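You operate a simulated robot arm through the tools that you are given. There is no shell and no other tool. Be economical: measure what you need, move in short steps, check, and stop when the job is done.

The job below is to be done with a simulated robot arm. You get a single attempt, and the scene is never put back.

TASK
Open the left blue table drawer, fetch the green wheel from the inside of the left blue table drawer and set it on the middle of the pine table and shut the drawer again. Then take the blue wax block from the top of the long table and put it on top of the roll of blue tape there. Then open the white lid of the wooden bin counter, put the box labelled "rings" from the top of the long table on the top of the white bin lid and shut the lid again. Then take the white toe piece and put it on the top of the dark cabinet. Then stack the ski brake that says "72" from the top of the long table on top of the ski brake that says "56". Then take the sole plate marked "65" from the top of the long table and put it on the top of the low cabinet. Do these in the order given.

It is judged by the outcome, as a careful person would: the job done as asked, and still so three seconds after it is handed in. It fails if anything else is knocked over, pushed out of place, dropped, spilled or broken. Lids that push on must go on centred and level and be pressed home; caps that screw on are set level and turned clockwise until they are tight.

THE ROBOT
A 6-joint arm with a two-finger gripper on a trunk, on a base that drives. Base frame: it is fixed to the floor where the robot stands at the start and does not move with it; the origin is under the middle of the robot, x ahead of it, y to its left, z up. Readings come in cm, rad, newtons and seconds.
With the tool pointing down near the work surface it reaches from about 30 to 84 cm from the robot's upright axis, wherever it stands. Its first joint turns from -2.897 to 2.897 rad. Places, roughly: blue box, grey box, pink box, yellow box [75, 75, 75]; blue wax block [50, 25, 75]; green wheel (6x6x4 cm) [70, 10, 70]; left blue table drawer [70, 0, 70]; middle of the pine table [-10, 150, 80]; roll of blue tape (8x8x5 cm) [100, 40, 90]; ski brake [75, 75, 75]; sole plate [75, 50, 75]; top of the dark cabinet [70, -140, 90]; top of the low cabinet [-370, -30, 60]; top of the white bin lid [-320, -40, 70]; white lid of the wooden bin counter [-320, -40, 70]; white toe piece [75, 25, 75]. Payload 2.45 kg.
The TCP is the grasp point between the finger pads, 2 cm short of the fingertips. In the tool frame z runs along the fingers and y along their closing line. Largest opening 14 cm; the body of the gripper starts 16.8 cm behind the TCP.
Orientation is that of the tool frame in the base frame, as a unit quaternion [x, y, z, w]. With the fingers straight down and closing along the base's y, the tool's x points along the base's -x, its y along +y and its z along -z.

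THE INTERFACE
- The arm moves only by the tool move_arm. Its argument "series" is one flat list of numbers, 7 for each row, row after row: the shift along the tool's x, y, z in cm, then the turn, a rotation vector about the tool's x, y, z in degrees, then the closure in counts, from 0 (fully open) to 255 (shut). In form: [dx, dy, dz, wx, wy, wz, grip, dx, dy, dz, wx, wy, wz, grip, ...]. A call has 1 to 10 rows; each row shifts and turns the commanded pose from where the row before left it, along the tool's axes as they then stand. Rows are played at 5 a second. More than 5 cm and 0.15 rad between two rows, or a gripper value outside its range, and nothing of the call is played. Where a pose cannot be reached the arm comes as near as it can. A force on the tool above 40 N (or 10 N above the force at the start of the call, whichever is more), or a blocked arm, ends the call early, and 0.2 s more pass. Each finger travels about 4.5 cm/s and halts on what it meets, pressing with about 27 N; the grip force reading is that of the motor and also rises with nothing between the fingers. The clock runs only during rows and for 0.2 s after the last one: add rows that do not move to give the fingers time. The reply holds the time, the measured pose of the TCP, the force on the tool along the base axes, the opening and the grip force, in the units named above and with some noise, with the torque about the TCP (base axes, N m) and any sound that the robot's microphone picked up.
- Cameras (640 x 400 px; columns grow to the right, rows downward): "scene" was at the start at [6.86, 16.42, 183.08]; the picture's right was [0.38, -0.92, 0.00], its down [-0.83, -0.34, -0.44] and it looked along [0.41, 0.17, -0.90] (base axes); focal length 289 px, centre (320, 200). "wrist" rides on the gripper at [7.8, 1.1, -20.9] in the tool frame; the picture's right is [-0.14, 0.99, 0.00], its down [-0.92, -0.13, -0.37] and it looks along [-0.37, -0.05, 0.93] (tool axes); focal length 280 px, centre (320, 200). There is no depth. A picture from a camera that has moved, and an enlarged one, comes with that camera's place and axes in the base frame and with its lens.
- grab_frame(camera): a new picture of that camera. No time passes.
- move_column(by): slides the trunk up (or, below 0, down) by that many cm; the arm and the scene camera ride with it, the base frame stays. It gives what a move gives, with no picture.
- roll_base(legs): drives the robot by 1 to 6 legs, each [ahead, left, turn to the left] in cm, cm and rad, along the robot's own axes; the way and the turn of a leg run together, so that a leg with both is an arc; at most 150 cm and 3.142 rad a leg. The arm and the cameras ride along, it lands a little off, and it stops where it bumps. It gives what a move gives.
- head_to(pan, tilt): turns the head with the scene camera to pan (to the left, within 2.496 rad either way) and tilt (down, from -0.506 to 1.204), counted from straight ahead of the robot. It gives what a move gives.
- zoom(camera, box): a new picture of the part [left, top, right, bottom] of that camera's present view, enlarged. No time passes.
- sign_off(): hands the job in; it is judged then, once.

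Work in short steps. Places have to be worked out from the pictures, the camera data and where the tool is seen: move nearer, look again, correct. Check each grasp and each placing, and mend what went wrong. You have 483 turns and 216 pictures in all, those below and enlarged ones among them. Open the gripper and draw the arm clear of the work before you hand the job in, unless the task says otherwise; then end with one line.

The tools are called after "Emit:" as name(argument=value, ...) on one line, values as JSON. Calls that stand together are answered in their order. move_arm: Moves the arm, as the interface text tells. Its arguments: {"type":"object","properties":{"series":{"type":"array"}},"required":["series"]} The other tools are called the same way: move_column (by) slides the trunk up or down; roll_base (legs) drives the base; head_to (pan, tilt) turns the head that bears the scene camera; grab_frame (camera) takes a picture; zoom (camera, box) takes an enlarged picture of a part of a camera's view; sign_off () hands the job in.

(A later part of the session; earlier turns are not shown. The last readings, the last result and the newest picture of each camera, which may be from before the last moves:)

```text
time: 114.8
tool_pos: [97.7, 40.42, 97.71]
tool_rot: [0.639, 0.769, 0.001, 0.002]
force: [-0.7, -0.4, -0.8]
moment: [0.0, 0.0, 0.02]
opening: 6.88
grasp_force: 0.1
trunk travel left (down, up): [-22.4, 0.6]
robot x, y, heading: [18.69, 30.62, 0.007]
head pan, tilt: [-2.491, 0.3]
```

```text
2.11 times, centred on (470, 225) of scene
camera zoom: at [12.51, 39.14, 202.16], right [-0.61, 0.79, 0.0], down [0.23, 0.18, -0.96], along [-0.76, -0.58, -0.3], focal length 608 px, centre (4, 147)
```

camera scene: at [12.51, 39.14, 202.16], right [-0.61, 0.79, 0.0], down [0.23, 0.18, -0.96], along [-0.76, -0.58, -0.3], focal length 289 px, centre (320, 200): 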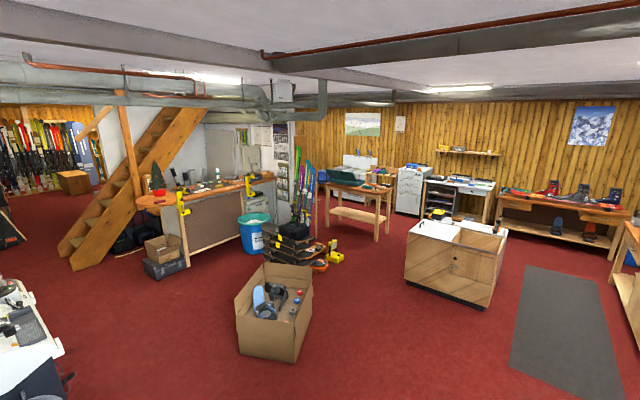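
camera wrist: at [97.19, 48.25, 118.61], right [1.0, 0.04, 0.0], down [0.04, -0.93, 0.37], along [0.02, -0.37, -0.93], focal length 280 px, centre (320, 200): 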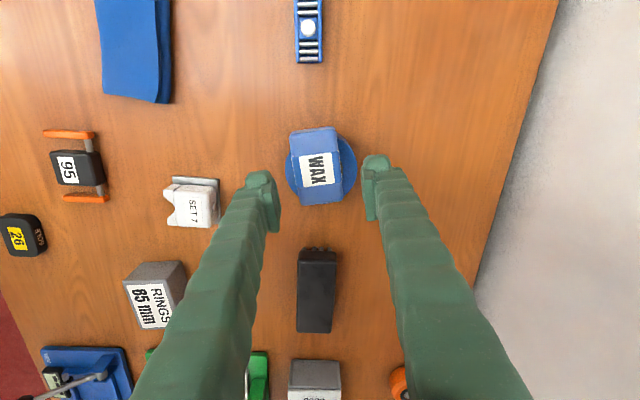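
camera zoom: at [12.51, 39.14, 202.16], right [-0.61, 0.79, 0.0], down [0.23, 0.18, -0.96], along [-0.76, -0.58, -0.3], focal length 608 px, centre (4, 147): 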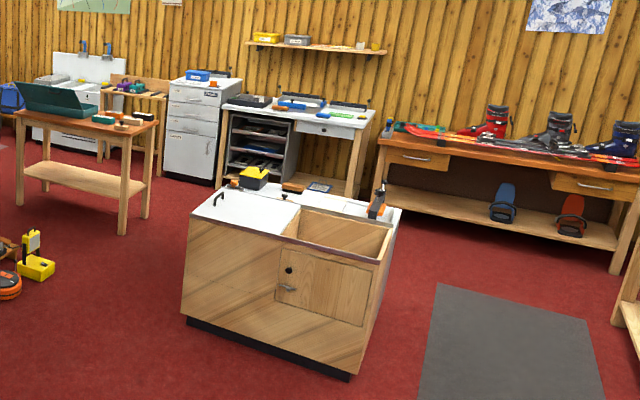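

The bin counter stands around x −310 with a white lid on its left half. I retract the arm, back away and drive over to inspect the lid.

Emit:
move_arm(series=[0, -4.3, -0.5, 0, 0, 0, 130, 0, -4.3, 0, 0, 0, 0, 130, 0, -4.3, 0, 0, 0, 0, 130, 0, -4.3, 0, 0, 0, 0, 130, 0, -4.3, 0, 0, 0, 0, 130, 0, -4.3, 0, 0, 0, 0, 130, 0, -4.3, 0, 0, 0, 0, 130, 0, -4.3, 0, 0, 0, 0, 130])

Emit:
roll_base(legs=[[-60, 0, 0], [0, 0, 3.135], [140, 0, 0]])

Emit:
head_to(pan=0.0, tilt=0.55)

Emit:
grab_frame(camera="scene")

```text
time: 116.6
tool_pos: [63.76, 34.01, 98.11]
tool_rot: [0.639, 0.769, 0.001, 0.002]
force: [0.6, -0.5, 0.3]
moment: [0.0, -0.01, -0.04]
opening: 6.89
grasp_force: 0.0
trunk travel left (down, up): [-22.4, 0.6]
robot x, y, heading: [18.72, 30.8, 0.004]
head pan, tilt: [-2.491, 0.3]
```

```text
time: 134.0
tool_pos: [-227.68, 30.43, 97.92]
tool_rot: [0.763, -0.647, -0.001, 0.0]
force: [-0.1, -0.5, 0.1]
moment: [0.03, -0.01, -0.02]
opening: 6.87
grasp_force: 0.0
trunk travel left (down, up): [-22.4, 0.6]
robot x, y, heading: [-182.59, 32.79, 3.125]
head pan, tilt: [-2.491, 0.3]
```

```text
time: 136.2
tool_pos: [-227.72, 30.44, 97.99]
tool_rot: [0.763, -0.647, -0.002, 0.001]
force: [0.0, -0.4, -0.2]
moment: [0.0, 0.01, 0.0]
opening: 6.87
grasp_force: 0.1
trunk travel left (down, up): [-22.4, 0.6]
robot x, y, heading: [-182.5, 32.91, 3.129]
head pan, tilt: [0.0, 0.55]
```

```text
151 pictures are left
camera scene: at [-192.71, 19.06, 199.86], right [0.01, 1.0, 0.0], down [0.52, -0.01, -0.85], along [-0.85, 0.01, -0.52], focal length 289 px, centre (320, 200)
```

scene: 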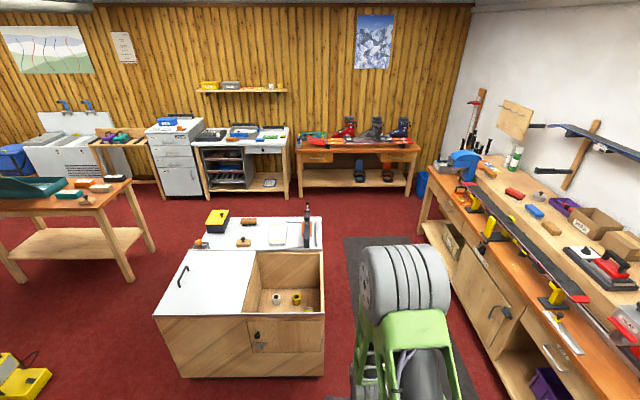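

Emit:
zoom(camera="scene", box=[140, 190, 340, 390])

```text
2.00 times, centred on (240, 290) of scene
camera zoom: at [-192.71, 19.06, 199.86], right [0.01, 1.0, 0.0], down [0.52, -0.01, -0.85], along [-0.85, 0.01, -0.52], focal length 577 px, centre (480, 20)
```

zoom: 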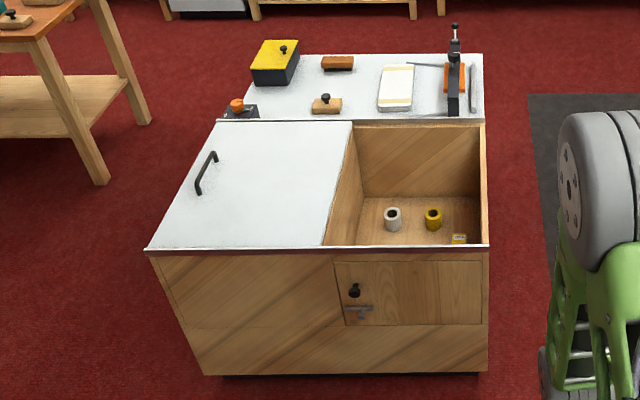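

The lid seems to span x −338..−289, y −66..−21 with a bar handle along x at about [−314, −60, 74]. Drive closer and turn the gripper so fingers close across the bar.

Emit:
roll_base(legs=[[52, 78, 0]])

Emit:
move_arm(series=[0, 0, 0, 0, 0, -8, 130, 0, 0, 0, 0, 0, -8, 130, 0, 0, 0, 0, 0, -8, 130, 0, 0, 0, 0, 0, -8, 130, 0, 0, 0, 0, 0, -8, 130, 0, 0, 0, 0, 0, -8, 130, 0, 0, 0, 0, 0, -8, 130, 0, 0, 0, 0, 0, -8, 130, 0, 0, 0, 0, 0, -8, 130, 0, 0, 0, 0, 0, -8, 130])

Emit:
grab_frame(camera="wrist")

Emit:
grab_frame(camera="scene")

```text
time: 143.6
tool_pos: [-279.3, -49.65, 97.98]
tool_rot: [0.769, -0.639, -0.003, 0.001]
force: [-0.7, 0.4, 0.6]
moment: [0.01, 0.02, -0.01]
opening: 6.85
grasp_force: 0.0
trunk travel left (down, up): [-22.4, 0.6]
robot x, y, heading: [-234.39, -46.27, -3.142]
head pan, tilt: [0.0, 0.55]
```

```text
time: 145.8
tool_pos: [-279.34, -49.59, 98.01]
tool_rot: [1.0, 0.005, -0.002, -0.001]
force: [-0.2, 0.0, 0.0]
moment: [-0.01, -0.01, 0.02]
opening: 6.87
grasp_force: 0.0
trunk travel left (down, up): [-22.4, 0.6]
robot x, y, heading: [-233.89, -46.05, -3.136]
head pan, tilt: [0.0, 0.55]
```

```text
149 pictures are left
camera wrist: at [-271.43, -50.63, 118.93], right [-0.13, -0.99, 0.0], down [-0.92, 0.12, 0.37], along [-0.37, 0.05, -0.93], focal length 280 px, centre (320, 200)
```

wrist: 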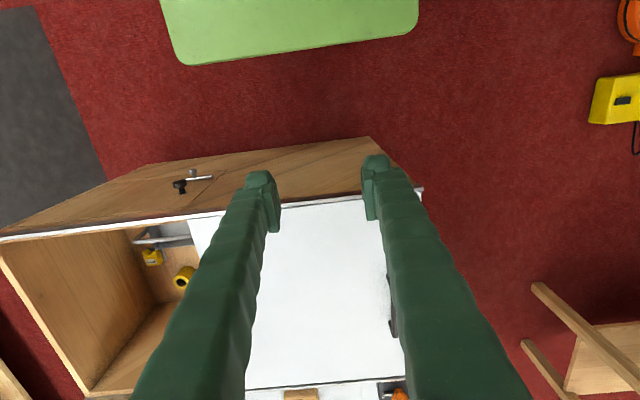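

```text
148 pictures are left
camera scene: at [-244.14, -60.29, 199.86], right [-0.01, 1.0, 0.0], down [0.52, 0.0, -0.85], along [-0.85, -0.01, -0.52], focal length 289 px, centre (320, 200)
```

scene: 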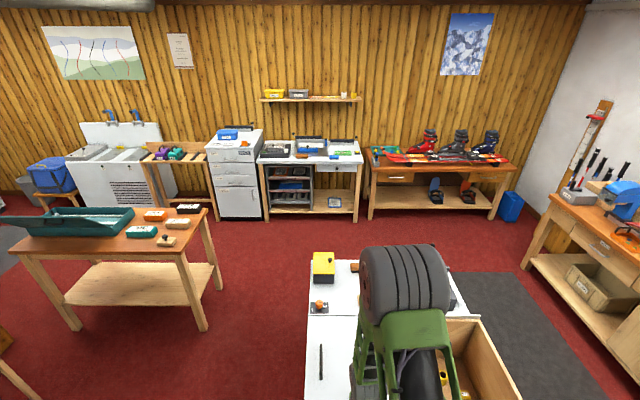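

Emit:
roll_base(legs=[[9, 8, 0]])

Emit:
move_arm(series=[-4, 0, 0, 0, 0, 0, 130, -4, 0, 0, 0, 0, 0, 130, -4, 0, 0, 0, 0, 0, 130, -4, 0, 0, 0, 0, 0, 130, -4, 0, 0, 0, 0, 0, 130, -4, 0, 0, 0, 0, 0, 130, 0, 0, 4, 0, 0, 0, 130, 0, 0, 4, 0, 0, 0, 130])

Emit:
grab_frame(camera="wrist")

```text
time: 147.2
tool_pos: [-288.22, -57.53, 97.95]
tool_rot: [1.0, 0.004, -0.002, -0.001]
force: [0.2, -0.5, -0.2]
moment: [0.05, 0.0, -0.02]
opening: 6.84
grasp_force: 0.0
trunk travel left (down, up): [-22.4, 0.6]
robot x, y, heading: [-242.85, -54.38, -3.139]
head pan, tilt: [0.0, 0.55]
```

```text
time: 149.0
tool_pos: [-312.56, -57.93, 90.08]
tool_rot: [1.0, 0.004, -0.003, -0.001]
force: [-0.5, 0.6, -0.1]
moment: [-0.01, -0.02, 0.04]
opening: 6.84
grasp_force: 0.1
trunk travel left (down, up): [-22.4, 0.6]
robot x, y, heading: [-243.46, -54.36, -3.136]
head pan, tilt: [0.0, 0.55]
```

```text
147 pictures are left
camera wrist: at [-304.6, -59.04, 111.04], right [-0.13, -0.99, 0.0], down [-0.92, 0.12, 0.37], along [-0.37, 0.05, -0.93], focal length 280 px, centre (320, 200)
```

wrist: 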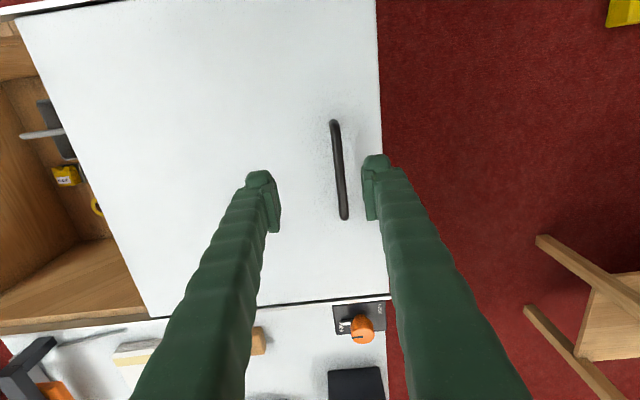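

Handle bar centre ≈[−315, −60.3, ~73]. Align and descend partway with fingers straddling.

Emit:
move_arm(series=[-1.5, 2.2, 0, 0, 0, 0, 170, 0, 0, 4, 0, 0, 0, 170, 0, 0, 4, 0, 0, 0, 170, 0, 0, 3, 0, 0, 0, 170])

Emit:
grab_frame(camera="wrist")

```text
time: 150.0
tool_pos: [-313.8, -59.89, 79.09]
tool_rot: [1.0, 0.004, -0.001, -0.001]
force: [-1.1, 0.6, 0.1]
moment: [0.03, 0.0, 0.01]
opening: 4.65
grasp_force: 0.1
trunk travel left (down, up): [-22.4, 0.6]
robot x, y, heading: [-243.14, -54.5, -3.134]
head pan, tilt: [0.0, 0.55]
```

```text
146 pictures are left
camera wrist: at [-305.86, -60.94, 100.06], right [-0.13, -0.99, 0.0], down [-0.92, 0.12, 0.37], along [-0.37, 0.05, -0.93], focal length 280 px, centre (320, 200)
```

wrist: 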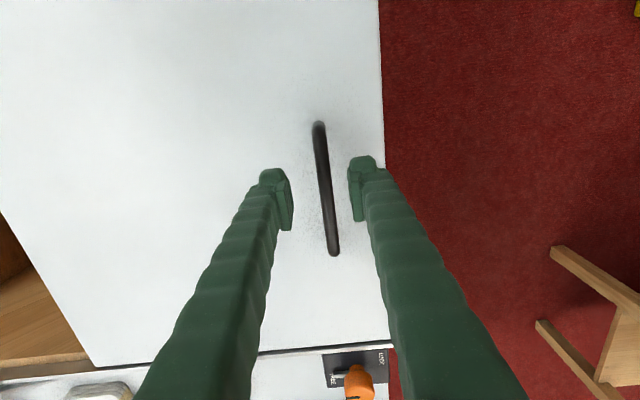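

Emit:
move_arm(series=[-0.7, 0.4, 2, 0, 0, 0, 170, 0, 0, 1.5, 0, 0, 0, 170, 0, 0, 1, 0, 0, 0, 170, 0, 0, 0, 0, 0, 0, 170])

Emit:
grab_frame(camera="wrist")

```text
time: 151.0
tool_pos: [-314.48, -60.26, 74.6]
tool_rot: [1.0, 0.004, -0.002, -0.001]
force: [0.0, 0.6, 0.3]
moment: [0.0, 0.02, -0.01]
opening: 4.68
grasp_force: 0.0
trunk travel left (down, up): [-22.4, 0.6]
robot x, y, heading: [-243.19, -54.5, -3.135]
head pan, tilt: [0.0, 0.55]
```

```text
145 pictures are left
camera wrist: at [-306.57, -61.31, 95.57], right [-0.13, -0.99, 0.0], down [-0.92, 0.12, 0.37], along [-0.37, 0.05, -0.93], focal length 280 px, centre (320, 200)
```

wrist: 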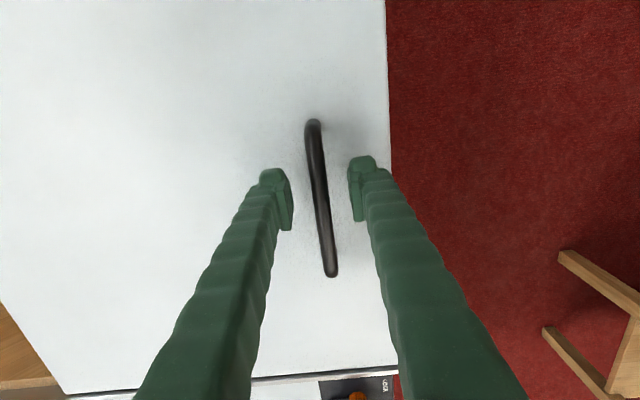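

Bar is at TCP level between fingers. Close on it.

Emit:
move_arm(series=[0, 0, 0.5, 0, 0, 0, 170, 0, 0, 0, 0, 0, 0, 255, 0, 0, 0, 0, 0, 0, 255, 0, 0, 0, 0, 0, 0, 255, 0, 0, 0, 0, 0, 0, 255])

```text
time: 152.2
tool_pos: [-314.49, -60.2, 74.08]
tool_rot: [1.0, 0.004, -0.002, 0.0]
force: [0.6, 0.5, -1.1]
moment: [-0.01, 0.06, -0.57]
opening: 0.9
grasp_force: 37.1
trunk travel left (down, up): [-22.4, 0.6]
robot x, y, heading: [-242.86, -54.38, -3.137]
head pan, tilt: [0.0, 0.55]
```

Gripped. Test which way the lid yields: first a small lift.

Emit:
move_arm(series=[0, 0, -0.4, 0, 0, 0, 255, 0, 0, -0.4, 0, 0, 0, 255, 0, 0, 0, 0, 0, 0, 255])

```text
time: 152.9
tool_pos: [-314.4, -60.23, 74.42]
tool_rot: [1.0, 0.004, 0.0, -0.002]
force: [-9.5, -1.4, -23.8]
moment: [0.04, 1.18, -0.56]
opening: 0.95
grasp_force: 37.4
trunk travel left (down, up): [-22.4, 0.6]
robot x, y, heading: [-243.39, -54.39, -3.139]
head pan, tilt: [0.0, 0.55]
stopped in row 3: the force on the tool passed its limit at 55 N (the readings are from after the stop); the commanded pose is now the measured one
```

Lifting resists; test sliding toward +y (right side).

Emit:
move_arm(series=[0, 0, 0.35, 0, 0, 0, 255, 0, -0.4, 0, 0, 0, 0, 255, 0, -0.4, 0, 0, 0, 0, 255, 0, 0, 0, 0, 0, 0, 255])

```text
time: 153.9
tool_pos: [-314.45, -59.54, 74.36]
tool_rot: [1.0, 0.004, -0.002, 0.0]
force: [-10.5, -1.1, 9.8]
moment: [-0.03, -0.28, -0.71]
opening: 0.97
grasp_force: 36.5
trunk travel left (down, up): [-22.4, 0.6]
robot x, y, heading: [-243.57, -54.27, -3.133]
head pan, tilt: [0.0, 0.55]
```

It moves freely; go on 4 cm and look.

Emit:
move_arm(series=[0, -1.5, 0, 0, 0, 0, 255, 0, -1.5, 0, 0, 0, 0, 255, 0, -1.5, 0, 0, 0, 0, 255, 0, 0, 0, 0, 0, 0, 255])

Emit:
grab_frame(camera="wrist")

```text
time: 154.9
tool_pos: [-314.4, -54.91, 74.44]
tool_rot: [1.0, 0.004, -0.002, 0.0]
force: [-11.8, 0.0, 22.9]
moment: [0.02, 0.06, -0.64]
opening: 0.96
grasp_force: 37.1
trunk travel left (down, up): [-22.4, 0.6]
robot x, y, heading: [-243.21, -54.37, -3.138]
head pan, tilt: [0.0, 0.55]
```

```text
144 pictures are left
camera wrist: at [-306.53, -56.06, 95.36], right [-0.13, -0.99, 0.0], down [-0.92, 0.12, 0.37], along [-0.37, 0.05, -0.93], focal length 280 px, centre (320, 200)
```

wrist: 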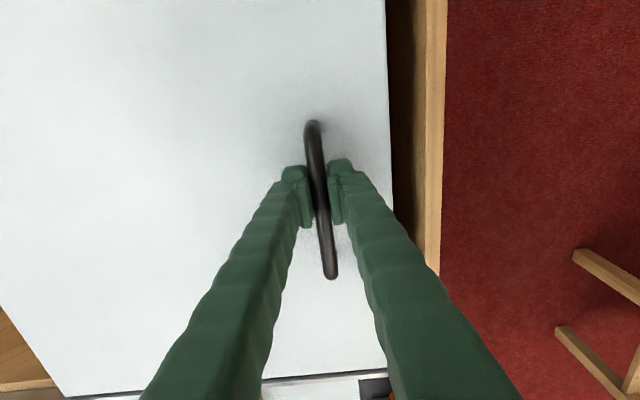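

It's a sliding lid. Ease the vertical force and slide it open further.

Emit:
move_arm(series=[-0.2, 0, -0.3, 0, 0, 0, 255, 0, -2.5, 0, 0, 0, 0, 255, 0, -2.5, 0, 0, 0, 0, 255, 0, -2.5, 0, 0, 0, 0, 255, 0, -2.5, 0, 0, 0, 0, 255, 0, -2.5, 0, 0, 0, 0, 255, 0, -2.5, 0, 0, 0, 0, 255, 0, -2.5, 0, 0, 0, 0, 255, 0, -2.5, 0, 0, 0, 0, 255])

Emit:
move_arm(series=[0, -2.5, 0, 0, 0, 0, 255, 0, -2.5, 0, 0, 0, 0, 255, 0, -2.5, 0, 0, 0, 0, 255, 0, -2.5, 0, 0, 0, 0, 255, 0, 0, 0, 0, 0, 0, 255])

Emit:
grab_frame(camera="wrist")

```text
time: 156.9
tool_pos: [-314.44, -34.78, 74.47]
tool_rot: [1.0, 0.003, 0.001, 0.0]
force: [3.9, 1.9, -33.5]
moment: [-0.08, 0.19, -0.61]
opening: 0.96
grasp_force: 37.3
trunk travel left (down, up): [-22.4, 0.6]
robot x, y, heading: [-243.28, -54.5, -3.134]
head pan, tilt: [0.0, 0.55]
```

```text
time: 158.1
tool_pos: [-314.48, -24.85, 74.45]
tool_rot: [1.0, 0.003, 0.004, 0.001]
force: [19.7, 1.0, -25.2]
moment: [0.03, -0.22, -0.67]
opening: 0.96
grasp_force: 36.7
trunk travel left (down, up): [-22.4, 0.6]
robot x, y, heading: [-243.37, -54.28, -3.139]
head pan, tilt: [0.0, 0.55]
```

```text
143 pictures are left
camera wrist: at [-306.73, -26.0, 95.45], right [-0.13, -0.99, 0.0], down [-0.92, 0.12, 0.36], along [-0.36, 0.05, -0.93], focal length 280 px, centre (320, 200)
```

wrist: 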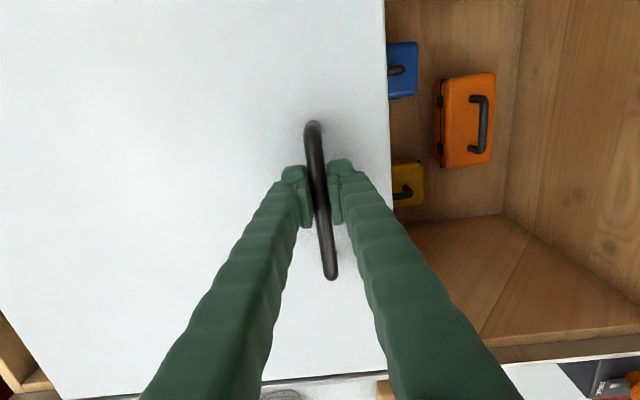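

Slid 35 cm; ease forces and slide to the end.

Emit:
move_arm(series=[0.3, 0, 0.25, 0, 0, 0, 255, 0, -2, 0, 0, 0, 0, 255, 0, -2, 0, 0, 0, 0, 255, 0, -1.5, 0, 0, 0, 0, 255, 0, -1, 0, 0, 0, 0, 255, 0, -1, 0, 0, 0, 0, 255, 0, 0, 0, 0, 0, 0, 255])

```text
time: 159.3
tool_pos: [-314.46, -19.54, 74.4]
tool_rot: [1.0, 0.003, -0.004, 0.0]
force: [-14.6, -0.5, -24.4]
moment: [0.1, 1.19, -0.74]
opening: 1.0
grasp_force: 37.3
out of reach, approached as far as the arm can: row 4, 5
trunk travel left (down, up): [-22.4, 0.6]
robot x, y, heading: [-243.3, -54.78, -3.132]
head pan, tilt: [0.0, 0.55]
stopped in row 5: the force on the tool passed its limit at 47 N (the readings are from after the stop); the commanded pose is now the measured one
```

Lid is open about 41 cm (arm reach limit) — enough. Release and lift away.

Emit:
move_arm(series=[0, 0, 0, 0, 0, 0, 150, 0, 0, 0, 0, 0, 0, 150, 0, 0, 0, 0, 0, 0, 150, 0, 0, -3, 0, 0, 0, 150, 0, 0, -4, 0, 0, 0, 150, 0, 0, -4, 0, 0, 0, 150, 4, 0, -4, 0, 0, 0, 150, 4, 0, -2, 0, 0, 0, 150, 4, 0, -2, 0, 0, 0, 150, 4, 0, -2, 0, 0, 0, 150])

Emit:
grab_frame(camera="wrist")

```text
refused: row 7 steps farther than a row can; nothing moved
```

```text
142 pictures are left
camera wrist: at [-306.4, -20.67, 95.35], right [-0.13, -0.99, 0.0], down [-0.92, 0.12, 0.38], along [-0.37, 0.05, -0.93], focal length 280 px, centre (320, 200)
```

wrist: 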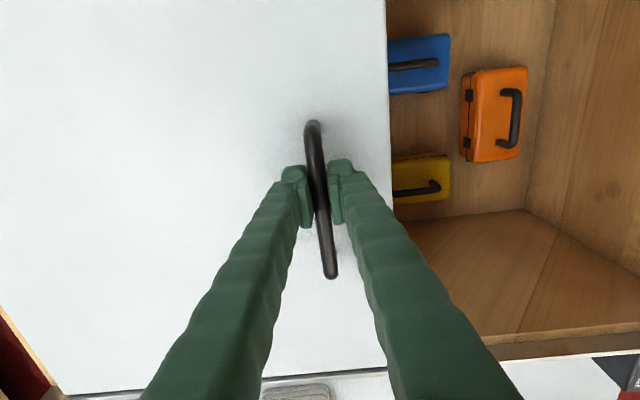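

Emit:
move_arm(series=[0, 0, 0, 0, 0, 0, 150, 0, 0, 0, 0, 0, 0, 150, 0, 0, 0, 0, 0, 0, 150, 0, 0, -3, 0, 0, 0, 150, 0, 0, -4, 0, 0, 0, 150, 0, 0, -4, 0, 0, 0, 150, 3.5, 1, -3, 0, 0, 0, 150, 3.5, 2, -2.5, 0, 0, 0, 150, 3.5, 2, -2.5, 0, 0, 0, 150, 3.5, 2, -2.5, 0, 0, 0, 150])

Emit:
move_arm(series=[3.5, 3, -1, 0, 0, 0, 100, 3.5, 3, 0, 0, 0, 0, 100, 0, 4, 0, 0, 0, 0, 100, 0, 4, 0, 0, 0, 0, 100, 0, 4, 0, 0, 0, 0, 100, 0, 4, 0, 0, 0, 0, 100, 2, 4, 0, 0, 0, 0, 100])

Emit:
grab_frame(camera="scene")

```text
time: 161.5
tool_pos: [-314.9, -19.19, 77.38]
tool_rot: [1.0, 0.004, -0.002, 0.001]
force: [-0.1, -1.0, -0.2]
moment: [0.0, 0.0, -0.01]
opening: 5.8
grasp_force: 0.1
out of reach, approached as far as the arm can: row 4, 5, 6, 7, 8, 9, 10
trunk travel left (down, up): [-22.4, 0.6]
robot x, y, heading: [-243.25, -54.47, -3.133]
head pan, tilt: [0.0, 0.55]
```

```text
time: 163.1
tool_pos: [-316.27, -22.45, 76.65]
tool_rot: [1.0, 0.004, -0.001, 0.0]
force: [-0.5, -0.1, -0.9]
moment: [0.02, 0.0, -0.02]
opening: 8.49
grasp_force: 0.1
out of reach, approached as far as the arm can: row 1, 2, 3, 4, 5, 6, 7
trunk travel left (down, up): [-22.4, 0.6]
robot x, y, heading: [-243.2, -54.6, -3.136]
head pan, tilt: [0.0, 0.55]
```

```text
141 pictures are left
camera scene: at [-253.1, -68.37, 199.86], right [-0.01, 1.0, 0.0], down [0.52, 0.0, -0.85], along [-0.85, -0.01, -0.52], focal length 289 px, centre (320, 200)
```

scene: 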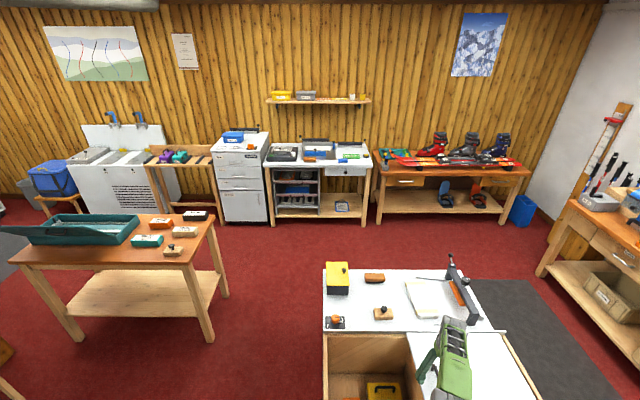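

The arm is at a reach limit; try a small pure lift first.

Emit:
move_arm(series=[0, 0, 0, 0, 0, 0, 100, 0, 0, 0, 0, 0, 0, 100])

Emit:
move_arm(series=[2, 2, -1, 0, 0, 0, 100, 2, 2, -1, 0, 0, 0, 100])

Emit:
grab_frame(camera="wrist")

```text
time: 163.7
tool_pos: [-316.22, -22.37, 76.67]
tool_rot: [1.0, 0.004, -0.002, 0.0]
force: [0.4, 0.3, -0.5]
moment: [0.0, -0.02, -0.02]
opening: 8.51
grasp_force: 0.1
trunk travel left (down, up): [-22.4, 0.6]
robot x, y, heading: [-243.44, -54.52, -3.135]
head pan, tilt: [0.0, 0.55]
```

```text
time: 164.3
tool_pos: [-316.26, -22.46, 76.69]
tool_rot: [1.0, 0.004, -0.002, -0.001]
force: [-0.5, -0.3, -0.4]
moment: [-0.03, 0.01, 0.0]
opening: 8.5
grasp_force: 0.1
out of reach, approached as far as the arm can: row 1, 2
trunk travel left (down, up): [-22.4, 0.6]
robot x, y, heading: [-243.19, -54.18, -3.136]
head pan, tilt: [0.0, 0.55]
```

```text
140 pictures are left
camera wrist: at [-308.34, -23.46, 97.62], right [-0.13, -0.99, 0.0], down [-0.92, 0.12, 0.37], along [-0.37, 0.05, -0.93], focal length 280 px, centre (320, 200)
```

wrist: 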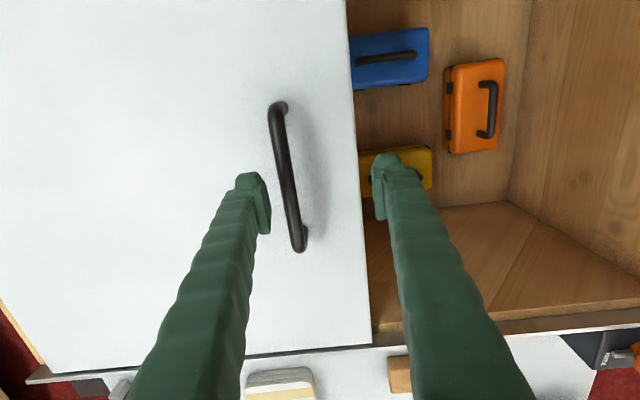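

Emit:
move_arm(series=[2, 0, 0, 0, 0, 0, 100, 2, 0, 0, 0, 0, 0, 100])

Emit:
move_arm(series=[0, 0, 0, 0, 0, 6, 100, 0, 0, 0, 0, 0, 6, 100])

```text
time: 164.9
tool_pos: [-316.32, -22.39, 76.59]
tool_rot: [1.0, 0.005, -0.002, 0.0]
force: [-0.1, 1.3, 1.0]
moment: [-0.01, -0.02, 0.03]
opening: 8.52
grasp_force: 0.0
out of reach, approached as far as the arm can: row 1, 2
trunk travel left (down, up): [-22.4, 0.6]
robot x, y, heading: [-243.29, -54.42, -3.136]
head pan, tilt: [0.0, 0.55]
```

```text
time: 165.5
tool_pos: [-316.3, -22.49, 76.69]
tool_rot: [0.995, -0.1, -0.002, -0.001]
force: [-0.2, 0.3, 0.5]
moment: [-0.01, -0.01, 0.0]
opening: 8.5
grasp_force: 0.2
trunk travel left (down, up): [-22.4, 0.6]
robot x, y, heading: [-243.14, -53.97, -3.135]
head pan, tilt: [0.0, 0.55]
```

Yaw joint was at its limit; the turn freed it. Now lift.

Emit:
move_arm(series=[0, 0, -3, 0, 0, 0, 100, 0, 0, -4, 0, 0, 0, 100, 0, 0, -4, 0, 0, 0, 100, 0, 0, -4, 0, 0, 0, 100, 0, 0, -4, 0, 0, 0, 100, 0, 0, -3, 0, 0, 0, 100])

```text
time: 166.9
tool_pos: [-319.5, -20.99, 86.32]
tool_rot: [0.995, -0.1, -0.002, 0.001]
force: [1.9, 0.7, -1.0]
moment: [0.01, 0.02, -0.01]
opening: 8.49
grasp_force: 0.1
out of reach, approached as far as the arm can: row 1, 2, 3, 4, 5, 6
trunk travel left (down, up): [-22.4, 0.6]
robot x, y, heading: [-243.57, -54.3, -3.135]
head pan, tilt: [0.0, 0.55]
```

Emit:
move_arm(series=[0, 0, 0, 0, 0, 8, 100, 0, 0, 0, 0, 0, 8, 100, 0, 0, 0, 0, 0, 8, 100, 4, 0, 0, 0, 0, 0, 100, 4, 0, 0, 0, 0, 0, 100, 4, 0, 0, 0, 0, 0, 100, 4, 0, 0, 0, 0, 0, 100])

Emit:
grab_frame(camera="scene")

```text
time: 168.5
tool_pos: [-319.63, -20.89, 86.23]
tool_rot: [0.953, -0.304, -0.004, 0.001]
force: [0.1, 0.0, 0.0]
moment: [0.0, -0.01, 0.03]
opening: 8.5
grasp_force: 0.1
out of reach, approached as far as the arm can: row 4, 5, 6, 7
trunk travel left (down, up): [-22.4, 0.6]
robot x, y, heading: [-243.04, -54.71, -3.139]
head pan, tilt: [0.0, 0.55]
```

```text
139 pictures are left
camera scene: at [-253.09, -68.34, 199.86], right [-0.01, 1.0, 0.0], down [0.52, 0.0, -0.85], along [-0.85, -0.01, -0.52], focal length 289 px, centre (320, 200)
```

scene: 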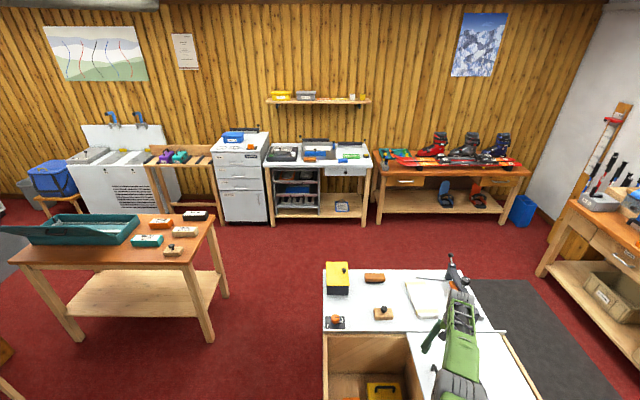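

Emit:
move_arm(series=[3, 0, 3, 0, 0, 0, 100, 3, 0, 3, 0, 0, 0, 100])

Emit:
move_arm(series=[0, 0, 0, 0, 5, 0, 100, 0, 0, 0, 0, 5, 0, 100])

```text
time: 169.1
tool_pos: [-318.62, -22.03, 82.57]
tool_rot: [0.952, -0.305, -0.002, 0.0]
force: [-0.1, 1.1, 0.5]
moment: [-0.01, 0.01, -0.01]
opening: 8.51
grasp_force: 0.0
out of reach, approached as far as the arm can: row 1, 2
trunk travel left (down, up): [-22.4, 0.6]
robot x, y, heading: [-243.13, -54.54, -3.139]
head pan, tilt: [0.0, 0.55]
```

```text
time: 169.7
tool_pos: [-314.2, -24.01, 84.53]
tool_rot: [0.949, -0.303, 0.079, 0.027]
force: [0.9, -0.7, 0.4]
moment: [0.01, 0.05, 0.02]
opening: 8.53
grasp_force: 0.0
out of reach, approached as far as the arm can: row 1, 2
trunk travel left (down, up): [-22.4, 0.6]
robot x, y, heading: [-243.18, -54.22, -3.132]
head pan, tilt: [0.0, 0.55]
```

Emit:
move_arm(series=[0, 0, 0, 0, -6, 0, 100, 0, 0, 0, 0, -6, 0, 100, 0, 0, 0, 0, -6, 0, 100, 0, 0, 0, 0, -6, 0, 100])

Emit:
move_arm(series=[2, 0, 0, 0, 0, 0, 100, 2, 0, 0, 0, 0, 0, 100, 2, 0, 0, 0, 0, 0, 100])

```text
time: 170.7
tool_pos: [-314.33, -24.14, 84.5]
tool_rot: [0.949, -0.303, 0.08, 0.027]
force: [0.3, -0.8, 0.7]
moment: [0.03, 0.0, -0.02]
opening: 8.52
grasp_force: 0.1
out of reach, approached as far as the arm can: row 1, 2, 3, 4
trunk travel left (down, up): [-22.4, 0.6]
robot x, y, heading: [-243.34, -54.27, -3.131]
head pan, tilt: [0.0, 0.55]
```

```text
time: 171.5
tool_pos: [-314.15, -24.17, 84.46]
tool_rot: [0.949, -0.303, 0.08, 0.028]
force: [-0.3, -0.2, -0.8]
moment: [-0.02, 0.0, -0.02]
opening: 8.5
grasp_force: 0.0
out of reach, approached as far as the arm can: row 1, 2, 3
trunk travel left (down, up): [-22.4, 0.6]
robot x, y, heading: [-243.35, -54.49, -3.14]
head pan, tilt: [0.0, 0.55]
```

The arm is stuck near full extension; the tool is clear above the lid, so I drive back to free space and recover the arm there.

Emit:
roll_base(legs=[[-70, 0, 0]])

Emit:
move_arm(series=[2.3, 3.2, 0, 0, 0, 0, 100, 2.3, 3.2, 0, 0, 0, 0, 100, 2.3, 3.2, 0, 0, 0, 0, 100])

Emit:
move_arm(series=[0, 0, 4, 0, 0, 0, 100, 0, 0, 4, 0, 0, 0, 100, 0, 0, 4, 0, 0, 0, 100])

Emit:
grab_frame(camera="scene")

```text
time: 175.3
tool_pos: [-243.69, -23.36, 84.59]
tool_rot: [0.948, -0.308, 0.08, 0.027]
force: [0.2, 0.4, 1.0]
moment: [-0.02, 0.03, 0.01]
opening: 8.52
grasp_force: 0.0
trunk travel left (down, up): [-22.4, 0.6]
robot x, y, heading: [-173.42, -54.18, 3.14]
head pan, tilt: [0.0, 0.55]
```

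```text
time: 176.1
tool_pos: [-246.71, -30.15, 84.32]
tool_rot: [0.948, -0.307, 0.082, 0.028]
force: [-0.1, -0.8, 0.0]
moment: [-0.01, 0.01, 0.0]
opening: 8.51
grasp_force: 0.1
out of reach, approached as far as the arm can: row 1, 2, 3
trunk travel left (down, up): [-22.4, 0.6]
robot x, y, heading: [-173.25, -54.29, 3.14]
head pan, tilt: [0.0, 0.55]
```

```text
time: 176.9
tool_pos: [-243.51, -31.98, 74.63]
tool_rot: [0.948, -0.307, 0.08, 0.027]
force: [0.3, -0.5, -0.1]
moment: [0.02, 0.03, 0.01]
opening: 8.52
grasp_force: 0.0
out of reach, approached as far as the arm can: row 1, 2, 3
trunk travel left (down, up): [-22.4, 0.6]
robot x, y, heading: [-173.19, -53.78, 3.139]
head pan, tilt: [0.0, 0.55]
```

```text
138 pictures are left
camera scene: at [-183.09, -68.06, 199.86], right [0.0, 1.0, 0.0], down [0.52, 0.0, -0.85], along [-0.85, 0.0, -0.52], focal length 289 px, centre (320, 200)
```

scene: 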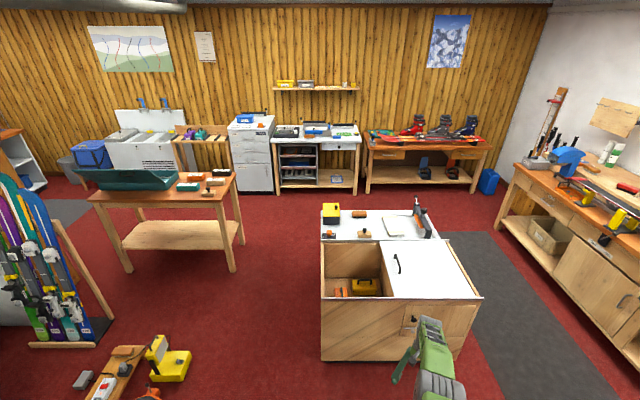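

Emit:
move_arm(series=[2, 0, 0, 0, 0, 0, 100, 2, 0, 0, 0, 0, 0, 100, 2, 0, 0, 0, 0, 0, 100])

Emit:
move_arm(series=[0, 0, -4, 0, 0, 0, 100, 0, 0, -4, 0, 0, 0, 100, 0, 0, -4, 0, 0, 0, 100])

Emit:
head_to(pan=-0.2, tilt=1.2)

Emit:
grab_frame(camera="scene")

```text
time: 177.7
tool_pos: [-238.43, -35.29, 75.39]
tool_rot: [0.948, -0.307, 0.08, 0.027]
force: [0.1, 0.1, 0.3]
moment: [0.02, 0.01, 0.01]
opening: 8.5
grasp_force: 0.1
trunk travel left (down, up): [-22.4, 0.6]
robot x, y, heading: [-173.12, -54.06, 3.141]
head pan, tilt: [0.0, 0.55]
```

```text
time: 178.5
tool_pos: [-239.96, -34.06, 87.31]
tool_rot: [0.948, -0.307, 0.081, 0.027]
force: [0.9, 0.4, -0.1]
moment: [0.0, 0.04, 0.01]
opening: 8.5
grasp_force: 0.2
trunk travel left (down, up): [-22.4, 0.6]
robot x, y, heading: [-173.47, -54.0, 3.14]
head pan, tilt: [0.0, 0.55]
```

```text
time: 179.6
tool_pos: [-239.94, -34.02, 87.43]
tool_rot: [0.948, -0.308, 0.08, 0.027]
force: [-0.5, -1.0, -0.2]
moment: [-0.03, -0.01, 0.01]
opening: 8.52
grasp_force: 0.0
trunk travel left (down, up): [-22.4, 0.6]
robot x, y, heading: [-173.06, -54.06, 3.139]
head pan, tilt: [-0.201, 1.201]
```

```text
137 pictures are left
camera scene: at [-179.61, -66.96, 194.95], right [0.2, 0.98, 0.0], down [0.91, -0.19, -0.36], along [-0.36, 0.07, -0.93], focal length 289 px, centre (320, 200)
```

scene: 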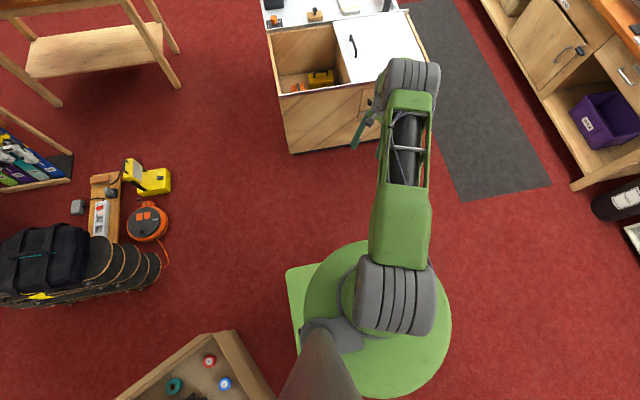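

Arm recovered. Restore the tool to straight down and default yaw, retract.

Emit:
move_arm(series=[0, 0, 0, 0, -4.9, 0, 100, 0, 0, 0, 0, -4.8, 0, 100, 0, 0, 0, 0, 0, -7.2, 100, 0, 0, 0, 0, 0, -7.2, 100, 0, 0, 0, 0, 0, -7.2, 100, 0, 0, 0, 0, 0, -7.2, 100, 0, 0, 0, 0, 0, -7.2, 100, 4.5, 0, 0, 0, 0, 0, 100, 4.5, 0, 0, 0, 0, 0, 100, 4.5, 0, 0, 0, 0, 0, 100])

Emit:
move_arm(series=[0, 4, -3, 0, 0, 0, 100, 0, 4, -3, 0, 0, 0, 100, 0, 4, -3, 0, 0, 0, 100, 2, 4, 0, 0, 0, 0, 100, 2, 4, 0, 0, 0, 0, 100])

```text
time: 181.8
tool_pos: [-226.65, -34.3, 87.29]
tool_rot: [1.0, 0.001, -0.001, 0.001]
force: [0.1, 0.7, -1.0]
moment: [0.01, 0.05, 0.02]
opening: 8.51
grasp_force: 0.1
trunk travel left (down, up): [-22.4, 0.6]
robot x, y, heading: [-173.16, -54.32, 3.142]
head pan, tilt: [-0.201, 1.201]
```

```text
time: 182.9
tool_pos: [-222.4, -54.25, 96.25]
tool_rot: [1.0, 0.0, -0.001, 0.001]
force: [-0.6, -0.6, 0.6]
moment: [0.06, -0.02, 0.01]
opening: 8.52
grasp_force: 0.1
trunk travel left (down, up): [-22.4, 0.6]
robot x, y, heading: [-173.46, -54.31, 3.14]
head pan, tilt: [-0.201, 1.201]
```

Back to the long table for the rings box.

Emit:
roll_base(legs=[[0, 0, -3.14], [100, 45, 0], [91, 37, 0]])

Emit:
grab_frame(camera="wrist")

```text
time: 200.5
tool_pos: [65.75, 23.45, 96.39]
tool_rot: [0.009, 1.0, 0.001, 0.0]
force: [0.3, 0.4, 0.6]
moment: [-0.02, 0.05, -0.01]
opening: 8.5
grasp_force: 0.0
trunk travel left (down, up): [-22.4, 0.6]
robot x, y, heading: [16.7, 24.48, -0.023]
head pan, tilt: [-0.201, 1.201]
```

```text
136 pictures are left
camera wrist: at [58.02, 24.55, 117.34], right [0.15, 0.99, 0.0], down [0.92, -0.14, 0.37], along [0.36, -0.05, -0.93], focal length 280 px, centre (320, 200)
```

wrist: 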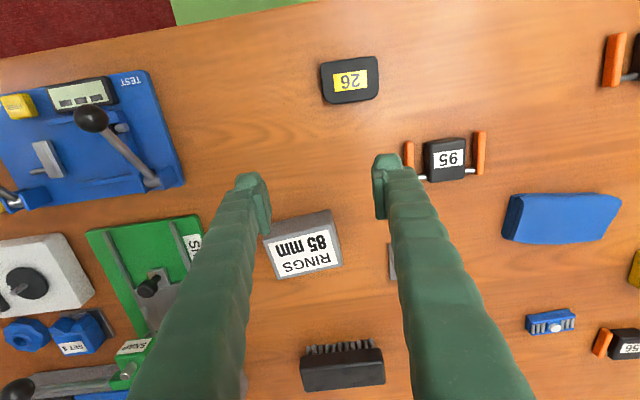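

Rings box top near [75, 20.4]. Rotate −6°, open wider and move over it.

Emit:
move_arm(series=[-3.2, -1, 0, 0, 0, 0, 50, -3.2, -1, 0, 0, 0, 0, 50, -3, -1, 0, 0, 0, 0, 50, 0, 0, 0, 0, 0, -6, 50])

Emit:
grab_frame(camera="wrist")

```text
time: 201.5
tool_pos: [75.17, 20.2, 96.42]
tool_rot: [-0.045, 0.999, 0.001, 0.001]
force: [0.4, -0.3, 0.0]
moment: [0.04, 0.01, 0.0]
opening: 11.26
grasp_force: 0.1
trunk travel left (down, up): [-22.4, 0.6]
robot x, y, heading: [16.22, 24.59, -0.015]
head pan, tilt: [-0.201, 1.201]
```

```text
135 pictures are left
camera wrist: at [67.25, 20.54, 117.29], right [0.05, 1.0, 0.0], down [0.93, -0.05, 0.37], along [0.37, -0.02, -0.93], focal length 280 px, centre (320, 200)
```

wrist: 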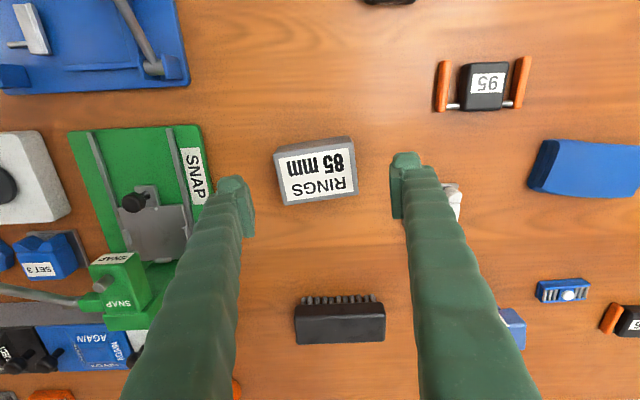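

Box top ~z 88.5, centre ≈[75.9, 19.8]. Descend around it.

Emit:
move_arm(series=[-0.7, -0.4, 3, 0, 0, 0, 50, 0, 0, 4, 0, 0, 0, 50, 0, 0, 2.5, 0, 0, 0, 50, 0, 0, 0.5, 0, 0, 0, 50])

Emit:
grab_frame(camera="wrist")

```text
time: 202.5
tool_pos: [75.89, 19.88, 86.24]
tool_rot: [-0.044, 0.999, 0.001, 0.001]
force: [0.3, -0.2, 0.5]
moment: [0.03, -0.01, 0.01]
opening: 11.25
grasp_force: 0.1
trunk travel left (down, up): [-22.4, 0.6]
robot x, y, heading: [17.06, 24.76, -0.021]
head pan, tilt: [-0.201, 1.201]
```

```text
134 pictures are left
camera wrist: at [67.97, 20.24, 107.27], right [0.05, 1.0, 0.0], down [0.93, -0.05, 0.37], along [0.37, -0.02, -0.93], focal length 280 px, centre (320, 200)
```

wrist: 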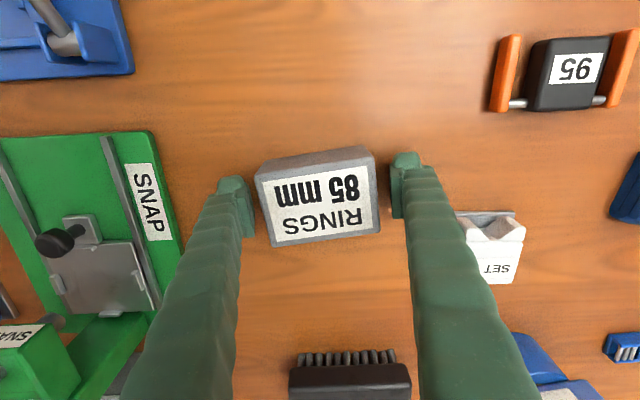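

Emit:
move_arm(series=[-0.4, 0, 0, 0, 0, 0, 50, 0, 0, 0, 0, 0, 0, 255, 0, 0, 0, 0, 0, 0, 255, 0, 0, 0, 0, 0, 0, 255, 0, 0, 0, 0, 0, 0, 255, 0, 0, 0, 0, 0, 0, 255, 0, 0, -1, 0, 0, 0, 255, 0, 0, -1, 0, 0, 0, 255, 0, 0, -2, 0, 0, 0, 255])

Emit:
grab_frame(camera="wrist")

```text
time: 204.5
tool_pos: [76.26, 19.98, 90.58]
tool_rot: [-0.043, 0.999, 0.0, 0.001]
force: [-0.5, 0.2, -1.7]
moment: [0.07, -0.02, -0.02]
opening: 9.17
grasp_force: 27.1
trunk travel left (down, up): [-22.4, 0.6]
robot x, y, heading: [16.54, 24.4, -0.018]
head pan, tilt: [-0.201, 1.201]
```

```text
133 pictures are left
camera wrist: at [68.35, 20.25, 111.48], right [0.05, 1.0, 0.0], down [0.93, -0.05, 0.37], along [0.37, -0.02, -0.93], focal length 280 px, centre (320, 200)
```

wrist: 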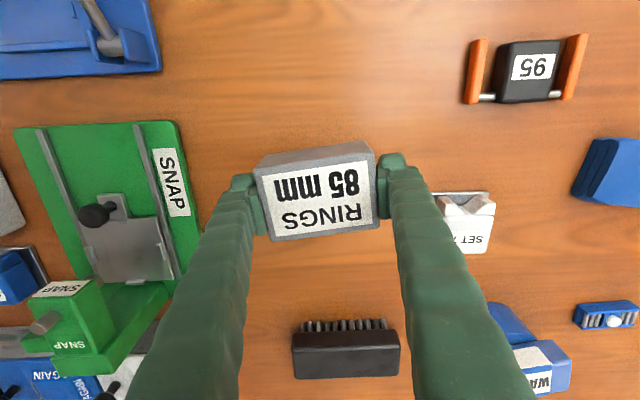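

Box held. Raise, retract a little and drive back to the counter.

Emit:
move_arm(series=[0, 0, -3, 0, 0, 0, 255, 0, 0, -3, 0, 0, 0, 255, 3, 0, 0, 0, 0, 0, 255, 3, 0, 0, 0, 0, 0, 255, 3, 0, 0, 0, 0, 0, 255])

Emit:
roll_base(legs=[[-60, 0, 0], [0, 0, 3.14], [140, 0, 0], [55, 20, 0]])

Emit:
head_to(pan=0.0, tilt=0.9)

Emit:
grab_frame(camera="scene")

Emit:
grab_frame(camera="wrist")

```text
time: 205.7
tool_pos: [67.18, 19.08, 96.43]
tool_rot: [-0.043, 0.999, 0.001, 0.0]
force: [-0.1, -0.2, -0.7]
moment: [0.06, -0.04, -0.02]
opening: 9.13
grasp_force: 26.9
trunk travel left (down, up): [-22.4, 0.6]
robot x, y, heading: [16.58, 23.98, -0.026]
head pan, tilt: [-0.201, 1.201]
```

```text
time: 226.1
tool_pos: [-291.72, 20.3, 96.32]
tool_rot: [1.0, 0.024, 0.0, 0.001]
force: [-0.1, 0.3, -1.8]
moment: [0.02, -0.04, -0.02]
opening: 9.02
grasp_force: 26.6
trunk travel left (down, up): [-22.4, 0.6]
robot x, y, heading: [-241.48, 13.16, 3.089]
head pan, tilt: [-0.201, 1.201]
```

```text
time: 226.9
tool_pos: [-291.76, 20.27, 96.34]
tool_rot: [1.0, 0.024, -0.001, 0.001]
force: [0.1, 1.1, -1.4]
moment: [-0.06, -0.01, 0.01]
opening: 9.01
grasp_force: 27.2
trunk travel left (down, up): [-22.4, 0.6]
robot x, y, heading: [-241.24, 13.35, 3.088]
head pan, tilt: [0.0, 0.901]
```

```text
132 pictures are left
camera scene: at [-250.49, -0.23, 196.92], right [0.06, 1.0, 0.0], down [0.78, -0.05, -0.62], along [-0.62, 0.04, -0.78], focal length 289 px, centre (320, 200)
```

scene: 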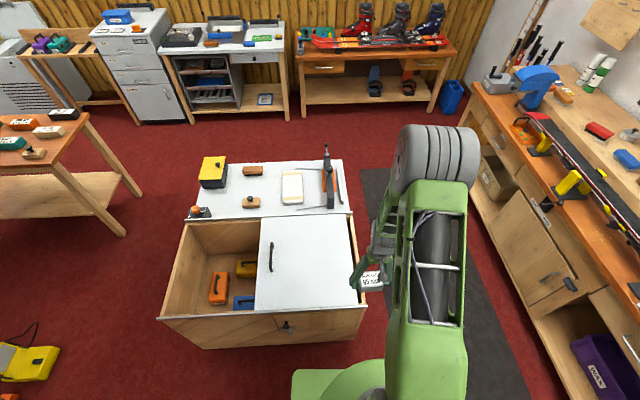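

```text
131 pictures are left
camera wrist: at [-283.86, 19.63, 117.34], right [-0.09, -1.0, 0.0], down [-0.93, 0.08, 0.37], along [-0.37, 0.03, -0.93], focal length 280 px, centre (320, 200)
```

wrist: 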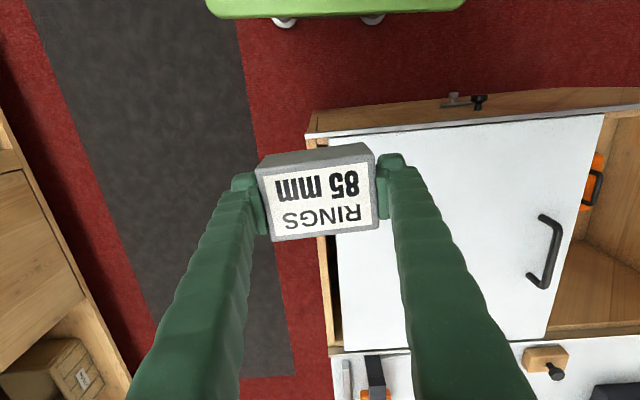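

Lid now spans y −25..20. Move the box above about [−310, 3] and lower.

Emit:
move_arm(series=[-3.1, 2.7, 0, 0, 0, 0, 255, -3.1, 2.7, 0, 0, 0, 0, 255, -3.1, 2.7, 0, 0, 0, 0, 255, -3.1, 2.7, 0, 0, 0, 0, 255, -3.1, 2.7, 0, 0, 0, 0, 255, -3.1, 2.7, 0, 0, 0, 0, 255, 0, 0, 4, 0, 0, 0, 255, 0, 0, 4, 0, 0, 0, 255, 0, 0, 4, 0, 0, 0, 255, 0, 0, 4, 0, 0, 0, 255])

Emit:
grab_frame(camera="wrist")

```text
time: 229.1
tool_pos: [-309.5, 3.07, 80.35]
tool_rot: [1.0, 0.025, -0.001, 0.001]
force: [-0.8, 0.5, -1.5]
moment: [0.02, -0.04, 0.01]
opening: 9.03
grasp_force: 27.0
trunk travel left (down, up): [-22.4, 0.6]
robot x, y, heading: [-241.19, 13.27, 3.087]
head pan, tilt: [0.0, 0.901]
```

```text
130 pictures are left
camera wrist: at [-301.63, 2.45, 101.37], right [-0.09, -1.0, 0.0], down [-0.93, 0.08, 0.37], along [-0.37, 0.03, -0.93], focal length 280 px, centre (320, 200)
```

wrist: 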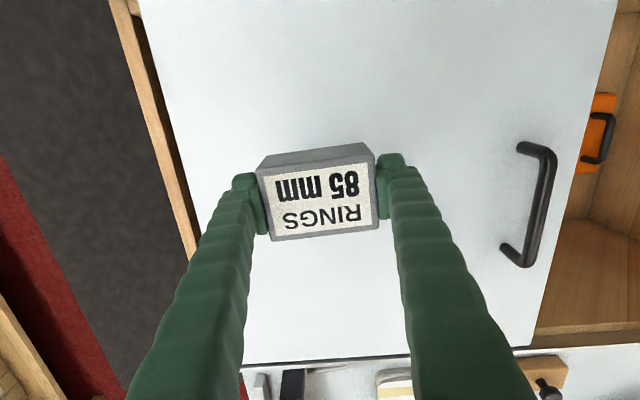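

Emit:
move_arm(series=[0, 0, 3, 0, 0, 0, 255, 0, 0, 2, 0, 0, 0, 255, 0, 0, 0.6, 0, 0, 0, 255, 0, 0, 0.4, 0, 0, 0, 255, 0, 0, 0.4, 0, 0, 0, 255, 0, 0, 0.4, 0, 0, 0, 255, 0, 0, 0.4, 0, 0, 0, 255])

```text
time: 230.7
tool_pos: [-309.62, 3.23, 73.33]
tool_rot: [1.0, 0.026, -0.001, 0.001]
force: [-0.5, 0.9, -0.9]
moment: [0.01, 0.01, -0.01]
opening: 9.01
grasp_force: 26.6
trunk travel left (down, up): [-22.4, 0.6]
robot x, y, heading: [-241.34, 13.31, 3.083]
head pan, tilt: [0.0, 0.901]
```

Emit:
move_arm(series=[0, 0, 0.3, 0, 0, 0, 255, 0, 0, 0.3, 0, 0, 0, 255, 0, 0, 0.3, 0, 0, 0, 255, 0, 0, 0.3, 0, 0, 0, 255, 0, 0, 0.3, 0, 0, 0, 255])

Emit:
grab_frame(camera="wrist")

```text
time: 231.7
tool_pos: [-309.59, 3.05, 72.61]
tool_rot: [1.0, 0.026, -0.002, 0.002]
force: [4.4, 1.0, 22.8]
moment: [-0.01, -0.42, 0.06]
opening: 9.03
grasp_force: 27.1
trunk travel left (down, up): [-22.4, 0.6]
robot x, y, heading: [-241.58, 13.43, 3.085]
head pan, tilt: [0.0, 0.901]
stopped in row 5: the force on the tool passed its limit at 41 N (the readings are from after the stop); the commanded pose is now the measured one
```

```text
129 pictures are left
camera wrist: at [-301.77, 2.39, 93.54], right [-0.09, -1.0, 0.0], down [-0.92, 0.08, 0.37], along [-0.37, 0.03, -0.93], focal length 280 px, centre (320, 200)
```

wrist: 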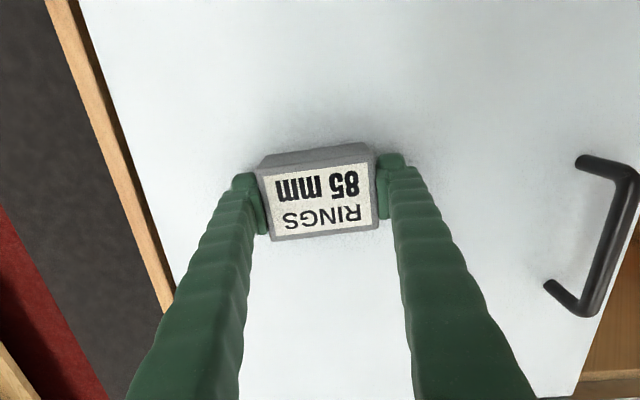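

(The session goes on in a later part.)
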